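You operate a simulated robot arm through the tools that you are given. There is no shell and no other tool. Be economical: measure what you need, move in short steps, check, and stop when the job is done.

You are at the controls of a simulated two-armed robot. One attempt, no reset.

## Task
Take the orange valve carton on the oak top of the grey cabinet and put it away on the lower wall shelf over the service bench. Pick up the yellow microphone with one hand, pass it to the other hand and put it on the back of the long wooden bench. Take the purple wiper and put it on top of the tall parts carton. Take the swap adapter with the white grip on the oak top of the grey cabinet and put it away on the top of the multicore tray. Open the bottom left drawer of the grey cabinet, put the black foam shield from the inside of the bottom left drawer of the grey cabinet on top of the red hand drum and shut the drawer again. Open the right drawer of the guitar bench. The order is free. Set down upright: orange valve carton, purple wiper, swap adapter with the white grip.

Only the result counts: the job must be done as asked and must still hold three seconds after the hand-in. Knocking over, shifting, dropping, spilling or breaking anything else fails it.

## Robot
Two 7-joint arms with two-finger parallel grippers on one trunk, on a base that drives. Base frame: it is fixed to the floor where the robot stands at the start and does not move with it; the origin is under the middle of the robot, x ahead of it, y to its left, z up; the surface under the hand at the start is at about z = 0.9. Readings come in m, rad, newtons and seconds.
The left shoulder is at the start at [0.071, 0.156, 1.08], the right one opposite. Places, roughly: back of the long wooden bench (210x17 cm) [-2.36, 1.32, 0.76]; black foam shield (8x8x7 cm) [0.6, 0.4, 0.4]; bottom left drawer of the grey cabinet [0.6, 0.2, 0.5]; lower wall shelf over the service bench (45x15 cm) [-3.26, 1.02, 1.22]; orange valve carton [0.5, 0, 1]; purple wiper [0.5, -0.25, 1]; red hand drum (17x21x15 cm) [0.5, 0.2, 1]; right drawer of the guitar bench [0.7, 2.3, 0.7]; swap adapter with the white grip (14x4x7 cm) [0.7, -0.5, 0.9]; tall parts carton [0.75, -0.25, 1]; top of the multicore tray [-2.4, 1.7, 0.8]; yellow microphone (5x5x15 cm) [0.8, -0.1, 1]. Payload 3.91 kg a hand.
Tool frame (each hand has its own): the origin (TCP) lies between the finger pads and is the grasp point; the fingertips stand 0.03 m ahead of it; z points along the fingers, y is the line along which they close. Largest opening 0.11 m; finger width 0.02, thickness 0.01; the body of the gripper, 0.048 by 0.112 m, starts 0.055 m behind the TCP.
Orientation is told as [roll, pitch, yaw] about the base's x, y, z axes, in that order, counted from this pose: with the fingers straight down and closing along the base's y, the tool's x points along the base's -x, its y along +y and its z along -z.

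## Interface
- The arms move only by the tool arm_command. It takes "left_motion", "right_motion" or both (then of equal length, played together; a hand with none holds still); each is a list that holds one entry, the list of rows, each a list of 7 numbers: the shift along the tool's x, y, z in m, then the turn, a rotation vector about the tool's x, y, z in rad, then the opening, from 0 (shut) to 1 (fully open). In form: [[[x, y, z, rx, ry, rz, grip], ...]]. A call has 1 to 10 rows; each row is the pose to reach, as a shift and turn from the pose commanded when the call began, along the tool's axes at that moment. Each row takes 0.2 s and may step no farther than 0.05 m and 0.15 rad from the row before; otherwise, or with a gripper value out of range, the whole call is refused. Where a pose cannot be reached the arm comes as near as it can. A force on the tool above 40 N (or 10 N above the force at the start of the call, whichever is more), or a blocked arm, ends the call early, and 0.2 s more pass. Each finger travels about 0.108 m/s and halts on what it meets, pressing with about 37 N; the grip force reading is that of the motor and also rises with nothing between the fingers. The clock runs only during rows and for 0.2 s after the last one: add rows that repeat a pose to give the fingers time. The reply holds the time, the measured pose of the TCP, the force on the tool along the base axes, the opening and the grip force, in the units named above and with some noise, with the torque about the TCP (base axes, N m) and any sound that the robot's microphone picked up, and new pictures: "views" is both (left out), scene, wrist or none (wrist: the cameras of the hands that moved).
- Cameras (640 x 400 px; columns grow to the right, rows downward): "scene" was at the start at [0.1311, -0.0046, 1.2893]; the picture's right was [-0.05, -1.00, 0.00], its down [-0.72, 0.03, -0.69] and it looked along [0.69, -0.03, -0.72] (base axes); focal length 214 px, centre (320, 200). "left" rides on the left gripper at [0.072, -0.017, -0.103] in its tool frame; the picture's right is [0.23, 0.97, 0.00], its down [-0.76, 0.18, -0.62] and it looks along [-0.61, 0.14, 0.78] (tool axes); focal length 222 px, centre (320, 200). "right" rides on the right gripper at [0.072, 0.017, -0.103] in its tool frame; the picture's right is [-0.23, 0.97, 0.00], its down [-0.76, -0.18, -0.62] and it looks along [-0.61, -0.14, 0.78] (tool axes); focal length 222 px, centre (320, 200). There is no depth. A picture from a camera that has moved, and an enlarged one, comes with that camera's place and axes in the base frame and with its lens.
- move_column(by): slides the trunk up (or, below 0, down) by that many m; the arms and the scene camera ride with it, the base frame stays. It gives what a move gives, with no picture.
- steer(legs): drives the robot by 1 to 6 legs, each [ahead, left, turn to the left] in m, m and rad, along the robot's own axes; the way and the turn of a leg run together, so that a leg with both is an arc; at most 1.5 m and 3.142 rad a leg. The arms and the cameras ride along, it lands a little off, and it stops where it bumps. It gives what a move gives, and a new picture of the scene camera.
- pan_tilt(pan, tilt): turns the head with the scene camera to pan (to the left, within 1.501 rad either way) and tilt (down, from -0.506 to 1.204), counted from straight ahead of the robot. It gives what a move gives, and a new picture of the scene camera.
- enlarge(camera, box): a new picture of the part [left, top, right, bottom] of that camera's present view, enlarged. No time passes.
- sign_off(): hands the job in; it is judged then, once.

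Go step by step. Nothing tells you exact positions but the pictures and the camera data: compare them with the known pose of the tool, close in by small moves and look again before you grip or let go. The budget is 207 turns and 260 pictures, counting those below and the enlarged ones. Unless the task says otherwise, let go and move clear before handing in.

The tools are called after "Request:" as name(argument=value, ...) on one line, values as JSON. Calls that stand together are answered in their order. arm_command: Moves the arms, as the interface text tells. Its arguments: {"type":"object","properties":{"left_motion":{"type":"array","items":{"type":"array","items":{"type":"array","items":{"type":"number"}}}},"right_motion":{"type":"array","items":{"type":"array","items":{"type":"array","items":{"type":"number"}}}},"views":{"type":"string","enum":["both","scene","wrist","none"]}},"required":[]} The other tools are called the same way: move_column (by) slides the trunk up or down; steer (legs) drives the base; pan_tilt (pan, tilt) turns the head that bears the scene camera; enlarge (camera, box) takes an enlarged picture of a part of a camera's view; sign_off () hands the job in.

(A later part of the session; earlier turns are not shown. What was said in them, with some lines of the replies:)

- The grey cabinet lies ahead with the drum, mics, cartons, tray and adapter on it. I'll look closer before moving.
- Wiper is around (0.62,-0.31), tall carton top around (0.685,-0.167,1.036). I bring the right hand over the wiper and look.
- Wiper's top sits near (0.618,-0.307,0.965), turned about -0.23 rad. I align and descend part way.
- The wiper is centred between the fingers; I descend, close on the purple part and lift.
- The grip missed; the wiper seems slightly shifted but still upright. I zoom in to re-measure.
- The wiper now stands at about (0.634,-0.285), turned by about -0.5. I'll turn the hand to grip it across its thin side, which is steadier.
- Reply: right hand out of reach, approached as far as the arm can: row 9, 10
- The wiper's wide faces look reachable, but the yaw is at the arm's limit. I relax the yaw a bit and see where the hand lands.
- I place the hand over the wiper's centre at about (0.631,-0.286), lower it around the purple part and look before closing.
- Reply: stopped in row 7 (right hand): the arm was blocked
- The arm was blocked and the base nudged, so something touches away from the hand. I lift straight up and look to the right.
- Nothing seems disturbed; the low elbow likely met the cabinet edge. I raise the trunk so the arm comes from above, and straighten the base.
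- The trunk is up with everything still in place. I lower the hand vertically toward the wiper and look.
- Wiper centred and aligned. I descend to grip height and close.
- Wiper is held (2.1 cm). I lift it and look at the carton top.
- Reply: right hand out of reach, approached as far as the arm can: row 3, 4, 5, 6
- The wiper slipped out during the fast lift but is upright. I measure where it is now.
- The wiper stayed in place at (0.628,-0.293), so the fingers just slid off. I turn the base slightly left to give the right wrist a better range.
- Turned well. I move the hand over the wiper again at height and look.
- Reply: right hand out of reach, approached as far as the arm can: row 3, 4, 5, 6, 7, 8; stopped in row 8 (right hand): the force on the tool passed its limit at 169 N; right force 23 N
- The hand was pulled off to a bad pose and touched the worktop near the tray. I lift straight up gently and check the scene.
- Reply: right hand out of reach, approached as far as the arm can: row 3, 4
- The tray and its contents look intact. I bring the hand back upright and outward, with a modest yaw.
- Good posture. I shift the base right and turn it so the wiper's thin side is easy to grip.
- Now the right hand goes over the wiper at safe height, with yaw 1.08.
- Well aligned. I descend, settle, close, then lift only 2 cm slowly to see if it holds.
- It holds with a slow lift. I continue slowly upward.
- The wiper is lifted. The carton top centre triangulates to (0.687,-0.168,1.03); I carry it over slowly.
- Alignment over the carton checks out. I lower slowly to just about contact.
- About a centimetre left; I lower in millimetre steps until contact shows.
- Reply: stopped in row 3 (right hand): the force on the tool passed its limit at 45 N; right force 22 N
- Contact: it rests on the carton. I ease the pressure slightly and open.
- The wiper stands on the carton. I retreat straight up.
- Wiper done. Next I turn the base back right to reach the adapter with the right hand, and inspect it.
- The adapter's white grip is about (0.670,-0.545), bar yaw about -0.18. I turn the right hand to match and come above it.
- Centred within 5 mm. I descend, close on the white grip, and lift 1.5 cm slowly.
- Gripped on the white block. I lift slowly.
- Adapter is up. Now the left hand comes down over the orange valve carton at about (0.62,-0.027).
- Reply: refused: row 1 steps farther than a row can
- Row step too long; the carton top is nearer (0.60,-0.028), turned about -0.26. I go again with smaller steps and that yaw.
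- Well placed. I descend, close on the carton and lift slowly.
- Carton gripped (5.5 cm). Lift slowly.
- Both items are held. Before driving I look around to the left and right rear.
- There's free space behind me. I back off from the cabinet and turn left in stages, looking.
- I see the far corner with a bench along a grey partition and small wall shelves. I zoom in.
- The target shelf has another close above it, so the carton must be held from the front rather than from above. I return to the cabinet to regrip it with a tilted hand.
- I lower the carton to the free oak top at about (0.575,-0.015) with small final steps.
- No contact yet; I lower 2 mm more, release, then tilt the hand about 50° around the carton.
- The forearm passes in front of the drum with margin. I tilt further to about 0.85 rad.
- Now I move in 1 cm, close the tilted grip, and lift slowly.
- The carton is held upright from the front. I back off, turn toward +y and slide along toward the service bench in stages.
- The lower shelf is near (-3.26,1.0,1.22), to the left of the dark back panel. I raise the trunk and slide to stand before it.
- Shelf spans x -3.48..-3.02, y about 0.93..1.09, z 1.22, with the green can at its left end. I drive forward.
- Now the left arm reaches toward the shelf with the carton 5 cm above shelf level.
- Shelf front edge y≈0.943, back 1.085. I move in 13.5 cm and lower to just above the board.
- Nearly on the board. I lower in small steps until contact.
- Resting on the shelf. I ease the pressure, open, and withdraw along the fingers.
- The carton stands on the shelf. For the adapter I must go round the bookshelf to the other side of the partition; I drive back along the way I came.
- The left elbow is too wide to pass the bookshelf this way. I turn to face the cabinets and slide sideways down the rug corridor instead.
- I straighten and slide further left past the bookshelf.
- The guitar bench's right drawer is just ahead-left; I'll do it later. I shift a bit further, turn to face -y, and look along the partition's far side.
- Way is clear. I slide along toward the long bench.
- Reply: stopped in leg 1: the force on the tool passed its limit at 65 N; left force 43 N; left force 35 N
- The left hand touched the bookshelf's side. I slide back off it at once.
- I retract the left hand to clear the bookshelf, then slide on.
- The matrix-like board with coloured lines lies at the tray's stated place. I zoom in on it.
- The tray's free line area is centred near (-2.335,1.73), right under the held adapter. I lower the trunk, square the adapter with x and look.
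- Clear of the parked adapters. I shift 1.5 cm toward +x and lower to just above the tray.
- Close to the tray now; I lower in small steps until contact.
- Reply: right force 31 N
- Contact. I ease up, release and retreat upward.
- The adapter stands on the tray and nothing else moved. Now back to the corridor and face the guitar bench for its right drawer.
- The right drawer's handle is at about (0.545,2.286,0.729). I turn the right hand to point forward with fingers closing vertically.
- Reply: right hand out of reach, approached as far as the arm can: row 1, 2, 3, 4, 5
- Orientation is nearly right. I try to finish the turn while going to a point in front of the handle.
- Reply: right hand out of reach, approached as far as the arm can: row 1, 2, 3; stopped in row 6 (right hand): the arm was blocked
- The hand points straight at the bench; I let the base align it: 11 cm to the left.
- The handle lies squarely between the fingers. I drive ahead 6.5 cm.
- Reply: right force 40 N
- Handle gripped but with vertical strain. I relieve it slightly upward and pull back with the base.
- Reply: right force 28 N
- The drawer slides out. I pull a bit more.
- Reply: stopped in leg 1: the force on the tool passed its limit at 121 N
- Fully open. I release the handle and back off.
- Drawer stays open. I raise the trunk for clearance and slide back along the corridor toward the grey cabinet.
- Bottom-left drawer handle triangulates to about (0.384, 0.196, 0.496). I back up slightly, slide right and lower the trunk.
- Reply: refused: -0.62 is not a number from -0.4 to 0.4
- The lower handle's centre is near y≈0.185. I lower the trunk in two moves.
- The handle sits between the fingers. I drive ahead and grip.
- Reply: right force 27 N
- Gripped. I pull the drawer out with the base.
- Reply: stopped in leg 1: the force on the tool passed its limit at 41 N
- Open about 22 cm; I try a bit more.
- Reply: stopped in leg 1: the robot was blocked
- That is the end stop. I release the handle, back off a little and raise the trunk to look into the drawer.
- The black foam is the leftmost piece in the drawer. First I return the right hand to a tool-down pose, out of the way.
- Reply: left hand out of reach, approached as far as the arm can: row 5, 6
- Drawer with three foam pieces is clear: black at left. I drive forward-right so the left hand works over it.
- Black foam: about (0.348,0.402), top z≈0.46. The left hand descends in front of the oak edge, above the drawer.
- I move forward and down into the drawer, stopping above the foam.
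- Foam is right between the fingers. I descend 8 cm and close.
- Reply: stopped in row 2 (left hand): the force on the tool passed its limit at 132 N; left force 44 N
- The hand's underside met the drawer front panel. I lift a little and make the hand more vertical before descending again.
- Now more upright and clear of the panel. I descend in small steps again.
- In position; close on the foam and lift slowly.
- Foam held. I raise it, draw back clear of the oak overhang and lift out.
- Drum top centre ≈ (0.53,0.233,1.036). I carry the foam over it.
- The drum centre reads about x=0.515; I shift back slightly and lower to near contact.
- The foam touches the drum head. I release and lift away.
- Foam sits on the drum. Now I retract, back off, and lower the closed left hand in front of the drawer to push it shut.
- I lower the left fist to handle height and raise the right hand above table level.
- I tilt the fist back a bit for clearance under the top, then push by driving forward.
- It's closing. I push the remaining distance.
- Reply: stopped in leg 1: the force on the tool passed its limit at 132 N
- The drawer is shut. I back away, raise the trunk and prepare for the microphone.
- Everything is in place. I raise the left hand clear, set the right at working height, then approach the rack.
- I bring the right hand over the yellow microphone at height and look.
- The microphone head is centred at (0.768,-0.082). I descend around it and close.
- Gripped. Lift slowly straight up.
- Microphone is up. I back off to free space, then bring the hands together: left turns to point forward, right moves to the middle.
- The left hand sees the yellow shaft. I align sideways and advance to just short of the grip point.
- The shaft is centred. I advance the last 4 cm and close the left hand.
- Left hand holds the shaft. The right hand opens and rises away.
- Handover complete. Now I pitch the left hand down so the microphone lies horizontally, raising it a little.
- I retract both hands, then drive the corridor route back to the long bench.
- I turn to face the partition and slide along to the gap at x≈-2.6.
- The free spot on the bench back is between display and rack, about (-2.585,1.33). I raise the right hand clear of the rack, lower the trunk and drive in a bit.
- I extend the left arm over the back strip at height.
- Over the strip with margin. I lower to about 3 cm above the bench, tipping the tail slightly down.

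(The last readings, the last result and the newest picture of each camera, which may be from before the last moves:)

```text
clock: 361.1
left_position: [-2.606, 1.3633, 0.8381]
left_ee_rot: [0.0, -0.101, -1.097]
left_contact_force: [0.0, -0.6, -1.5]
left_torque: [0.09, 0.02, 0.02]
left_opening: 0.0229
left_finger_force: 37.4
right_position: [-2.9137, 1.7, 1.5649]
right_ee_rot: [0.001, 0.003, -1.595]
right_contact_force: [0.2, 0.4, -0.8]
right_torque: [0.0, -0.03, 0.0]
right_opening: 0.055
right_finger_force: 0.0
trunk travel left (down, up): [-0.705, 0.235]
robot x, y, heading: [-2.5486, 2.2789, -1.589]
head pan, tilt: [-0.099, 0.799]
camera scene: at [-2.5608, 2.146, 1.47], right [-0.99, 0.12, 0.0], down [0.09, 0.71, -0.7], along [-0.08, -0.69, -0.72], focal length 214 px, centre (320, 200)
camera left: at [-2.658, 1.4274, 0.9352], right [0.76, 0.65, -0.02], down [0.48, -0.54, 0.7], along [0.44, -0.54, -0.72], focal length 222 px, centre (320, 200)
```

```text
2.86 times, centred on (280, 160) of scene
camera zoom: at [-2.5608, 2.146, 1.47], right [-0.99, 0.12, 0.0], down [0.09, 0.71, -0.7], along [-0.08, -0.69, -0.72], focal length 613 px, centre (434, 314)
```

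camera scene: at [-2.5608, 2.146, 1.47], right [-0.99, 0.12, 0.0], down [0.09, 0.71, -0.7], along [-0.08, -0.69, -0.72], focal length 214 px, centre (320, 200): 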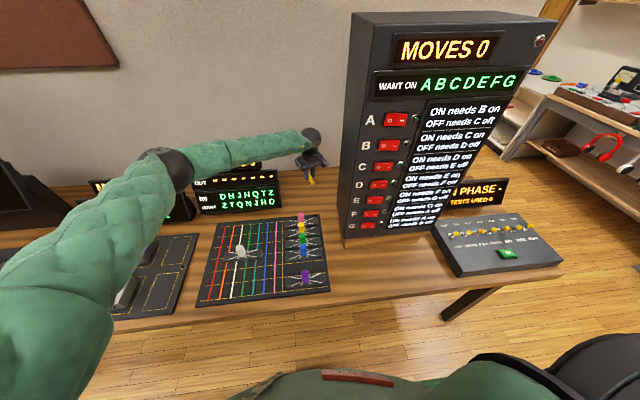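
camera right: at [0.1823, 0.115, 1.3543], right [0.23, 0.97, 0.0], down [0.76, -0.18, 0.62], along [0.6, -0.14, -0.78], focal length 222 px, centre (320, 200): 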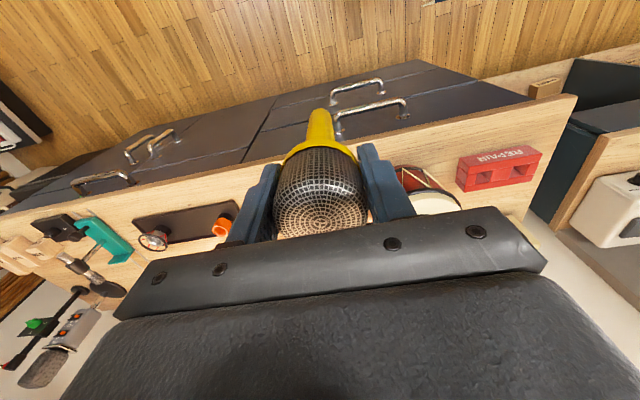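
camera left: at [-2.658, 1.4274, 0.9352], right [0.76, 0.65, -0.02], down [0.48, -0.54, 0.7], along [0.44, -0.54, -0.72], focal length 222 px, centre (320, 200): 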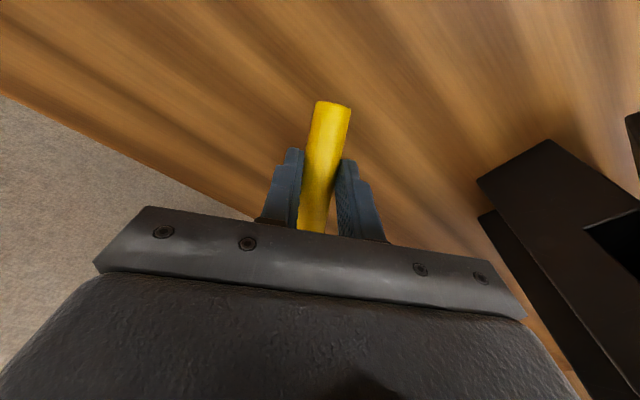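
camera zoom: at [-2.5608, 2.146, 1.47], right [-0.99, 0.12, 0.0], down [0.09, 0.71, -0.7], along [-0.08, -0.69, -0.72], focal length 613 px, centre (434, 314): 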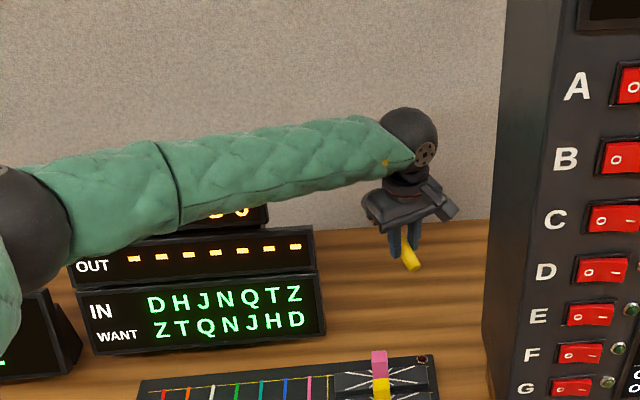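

Close to the bench. I lower in small steps until contact.

Request:
arm_command(left_motion=[[[0.001, 0, 0.01, 0, 0, 0, 0], [0.002, 0, 0.02, 0, 0, 0, 0], [0.0025, 0, 0.026, 0, 0, 0, 0], [0.003, 0, 0.031, 0, 0, 0, 0], [0.0035, 0, 0.035, 0, 0, 0, 0], [0.0038, 0, 0.038, 0, 0, 0, 0]]], views="wrist")

```text
clock: 362.5
left_position: [-2.6024, 1.3627, 0.8008]
left_ee_rot: [-0.001, -0.1, -1.095]
left_contact_force: [-0.1, -9.3, 18.8]
left_torque: [0.3, 0.32, 0.11]
left_opening: 0.0228
left_finger_force: 36.5
right_position: [-2.9144, 1.7019, 1.5665]
right_ee_rot: [0.002, 0.004, -1.596]
right_contact_force: [-0.1, -0.5, -0.3]
right_torque: [-0.05, 0.04, 0.03]
right_opening: 0.0549
right_finger_force: 0.1
trunk travel left (down, up): [-0.705, 0.235]
robot x, y, heading: [-2.5485, 2.2767, -1.591]
head pan, tilt: [-0.099, 0.799]
camera left: at [-2.6565, 1.4281, 0.8976], right [0.76, 0.65, -0.02], down [0.48, -0.54, 0.7], along [0.44, -0.54, -0.72], focal length 222 px, centre (320, 200)
```

left: 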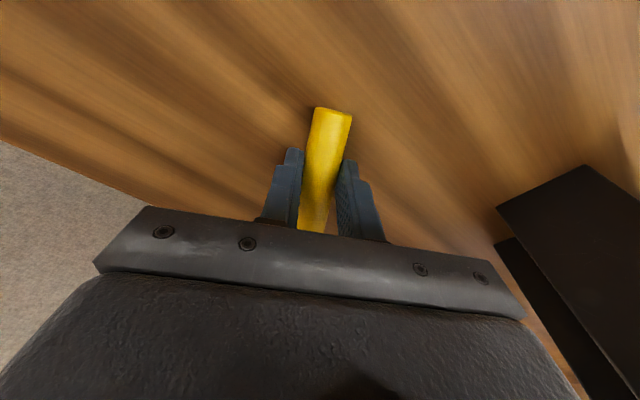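

Contact. I ease off, open gently and lift straight out.

Request:
arm_command(left_motion=[[[0, 0, -0.001, 0, 0, 0, 0], [0, 0, -0.001, 0, 0, 0, 0.28], [0, 0, -0.001, 0, 0, 0, 0.4], [0, 0, -0.001, 0, 0, 0, 0.55], [0, 0, -0.001, 0, 0, 0, 0.55], [-0.002, 0, -0.02, 0, 0, 0, 0.55], [-0.005, 0, -0.05, 0, 0, 0, 0.55], [-0.009, 0, -0.09, 0, 0, 0, 0.55], [-0.0135, 0, -0.135, 0, 0, 0, 0.55], [-0.018, 0, -0.18, 0, 0, 0, 0.55]]])

Request:
enlarge(camera="scene", box=[200, 110, 360, 250])

```text
clock: 364.7
left_position: [-2.6039, 1.3628, 0.9811]
left_ee_rot: [0.001, -0.1, -1.095]
left_contact_force: [-0.1, -0.6, -0.3]
left_torque: [0.02, 0.0, -0.01]
left_opening: 0.0606
left_finger_force: 0.1
right_position: [-2.9146, 1.7013, 1.5653]
right_ee_rot: [0.003, 0.004, -1.595]
right_contact_force: [-0.8, -0.1, 0.4]
right_torque: [0.02, 0.0, 0.04]
right_opening: 0.0549
right_finger_force: 0.0
trunk travel left (down, up): [-0.705, 0.235]
robot x, y, heading: [-2.5516, 2.2778, -1.587]
head pan, tilt: [-0.099, 0.799]
camera scene: at [-2.5605, 2.1478, 1.47], right [-0.99, 0.12, 0.0], down [0.09, 0.71, -0.7], along [-0.08, -0.69, -0.72], focal length 214 px, centre (320, 200)
camera left: at [-2.6569, 1.4275, 1.0779], right [0.76, 0.65, -0.02], down [0.48, -0.54, 0.7], along [0.44, -0.54, -0.72], focal length 222 px, centre (320, 200)
```

scene: 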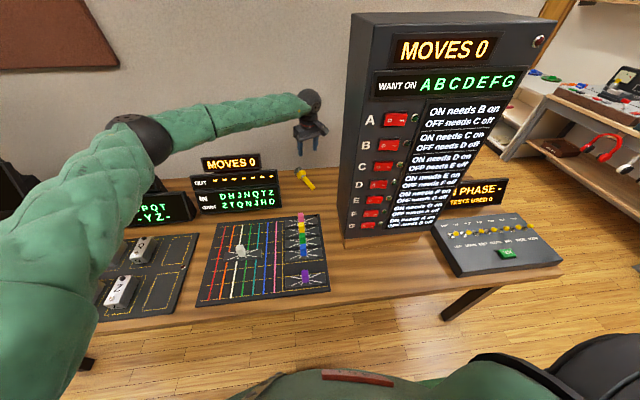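
left: 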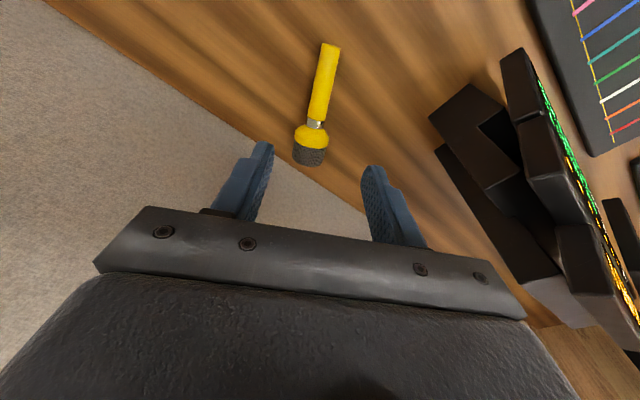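

```text
2.86 times, centred on (280, 180) of scene
camera zoom: at [-2.5605, 2.1478, 1.47], right [-0.99, 0.12, 0.0], down [0.09, 0.71, -0.7], along [-0.08, -0.69, -0.72], focal length 613 px, centre (434, 257)
```

zoom: 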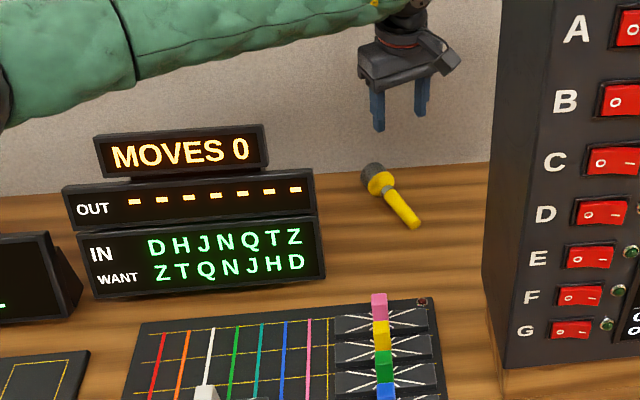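

The microphone lies on the back strip. I raise the hand clear, back off, and check it's still.

Request:
arm_command(left_motion=[[[0, 0, -0.045, 0, 0, 0, 0.5], [0, 0, -0.09, 0, 0, 0, 0.5], [0, 0, -0.135, 0, 0, 0, 0.5], [0, 0, -0.18, 0, 0, 0, 0.5], [0, 0, -0.225, 0, 0, 0, 0.5], [0, 0, -0.27, 0, 0, 0, 0.5], [0, 0, -0.3, 0, 0, 0, 0.5]]], views="none")

Request:
steer(legs=[[-0.2, 0, 0]])

Request:
enlarge(camera="scene", box=[200, 110, 360, 250])

```text
clock: 366.3
left_position: [-2.6181, 1.3897, 1.2814]
left_ee_rot: [0.001, -0.1, -1.096]
left_contact_force: [0.0, -0.5, -0.8]
left_torque: [0.0, -0.02, 0.0]
left_opening: 0.0551
left_finger_force: 0.1
right_position: [-2.9156, 1.702, 1.5658]
right_ee_rot: [0.001, 0.004, -1.597]
right_contact_force: [0.4, 0.4, 0.0]
right_torque: [0.0, -0.01, -0.01]
right_opening: 0.0549
right_finger_force: 0.1
trunk travel left (down, up): [-0.705, 0.235]
robot x, y, heading: [-2.5462, 2.2778, -1.59]
head pan, tilt: [-0.099, 0.799]
```

```text
clock: 367.9
left_position: [-2.6137, 1.5917, 1.282]
left_ee_rot: [-0.002, -0.097, -1.097]
left_contact_force: [25.0, -2.9, 6.8]
left_torque: [0.85, 3.31, -1.61]
left_opening: 0.0548
left_finger_force: 0.1
right_position: [-2.9081, 1.9065, 1.5677]
right_ee_rot: [-0.002, -0.001, -1.599]
right_contact_force: [-0.5, 1.5, 0.4]
right_torque: [0.0, -0.02, -0.05]
right_opening: 0.0551
right_finger_force: 0.1
trunk travel left (down, up): [-0.705, 0.235]
robot x, y, heading: [-2.543, 2.4803, -1.59]
head pan, tilt: [-0.099, 0.799]
camera scene: at [-2.5533, 2.3505, 1.4702], right [-0.99, 0.12, 0.0], down [0.09, 0.71, -0.7], along [-0.09, -0.69, -0.72], focal length 214 px, centre (320, 200)
```

scene: 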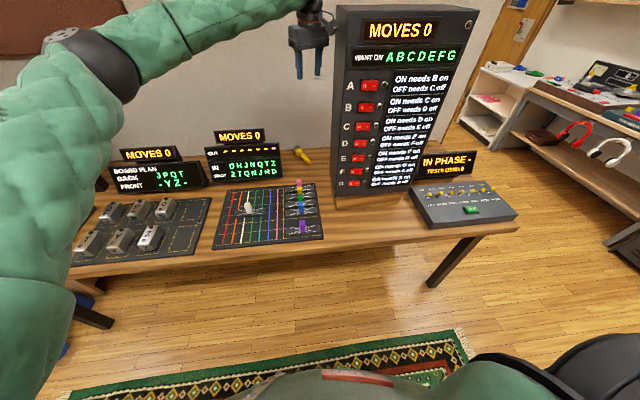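

```text
2.86 times, centred on (280, 180) of scene
camera zoom: at [-2.5533, 2.3505, 1.4702], right [-0.99, 0.12, 0.0], down [0.09, 0.71, -0.7], along [-0.09, -0.69, -0.72], focal length 613 px, centre (434, 257)
```

zoom: 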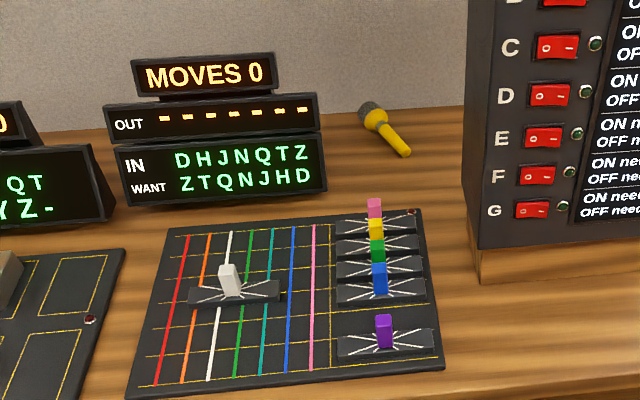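

The hand brushes the rack's side; I move left away from it at once and compare the rack's place.

Request:
steer(legs=[[0, 0.1, 0]])

Request:
enlarge(camera="scene", box=[200, 80, 520, 280])

```text
clock: 369.0
left_position: [-2.5168, 1.5888, 1.2804]
left_ee_rot: [-0.003, -0.1, -1.098]
left_contact_force: [0.8, 0.3, -0.2]
left_torque: [-0.02, 0.04, 0.01]
left_opening: 0.0551
left_finger_force: 0.2
right_position: [-2.8107, 1.903, 1.5663]
right_ee_rot: [0.001, 0.005, -1.599]
right_contact_force: [0.6, -0.4, 0.0]
right_torque: [0.01, 0.03, 0.01]
right_opening: 0.0554
right_finger_force: 0.0
trunk travel left (down, up): [-0.705, 0.235]
robot x, y, heading: [-2.4445, 2.4806, -1.594]
head pan, tilt: [-0.099, 0.799]
camera scene: at [-2.4571, 2.3474, 1.4701], right [-0.99, 0.12, 0.0], down [0.09, 0.71, -0.7], along [-0.09, -0.69, -0.72], focal length 214 px, centre (320, 200)
```

scene: 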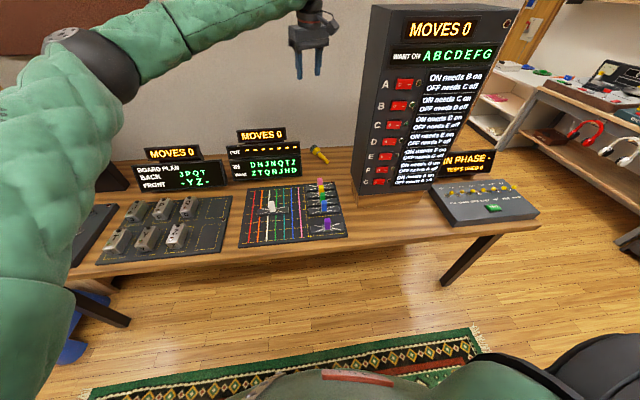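

```text
2.00 times, centred on (360, 180) of scene
camera zoom: at [-2.4571, 2.3474, 1.4701], right [-0.99, 0.12, 0.0], down [0.09, 0.71, -0.7], along [-0.09, -0.69, -0.72], focal length 429 px, centre (240, 240)
```

zoom: 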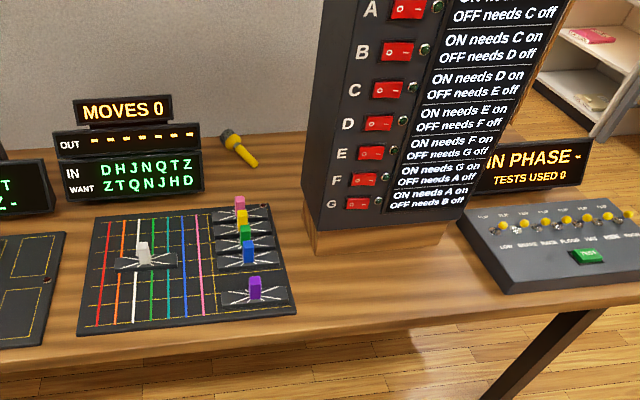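

All six jobs look complete: the mic is still, the adapter, display and rack are in place, and both hands are clear. I hand in.

Request:
sign_off()

```text
The job is handed in.
```

I finished all six parts of the task and handed it in; I have not seen the verdict.

- **Valve carton:** it stands upright on the lower wall shelf over the service bench, to the right of the green carton.
- **Microphone:** the right hand picked it up and passed it to the left. It now lies on the back of the long wooden bench.
- **Wiper:** it stands on top of the tall parts carton.
- **Swap adapter:** it stands on the multicore tray, on the coloured-line area rather than in the empty slot beside the other adapters.
- **Foam shield:** it sits on top of the red hand drum, and the bottom left drawer is shut again.
- **Guitar bench:** the right drawer is fully open.

There were a few unplanned contacts along the way:

- **Oak top and black tray:** the right hand pressed down hard by the tray on the oak top.
- **Bookshelf and tall rack:** the left hand bumped the bookshelf's end and brushed the tall black rack on the long bench.
- **Drawer:** the left hand hit the front panel of the bottom left drawer while reaching for the foam.

I looked back at the tray, bookshelf and rack, and none had moved that I could see. Small shifts would be hard to tell from the pictures: up to about 1 cm for the tray or the rack.
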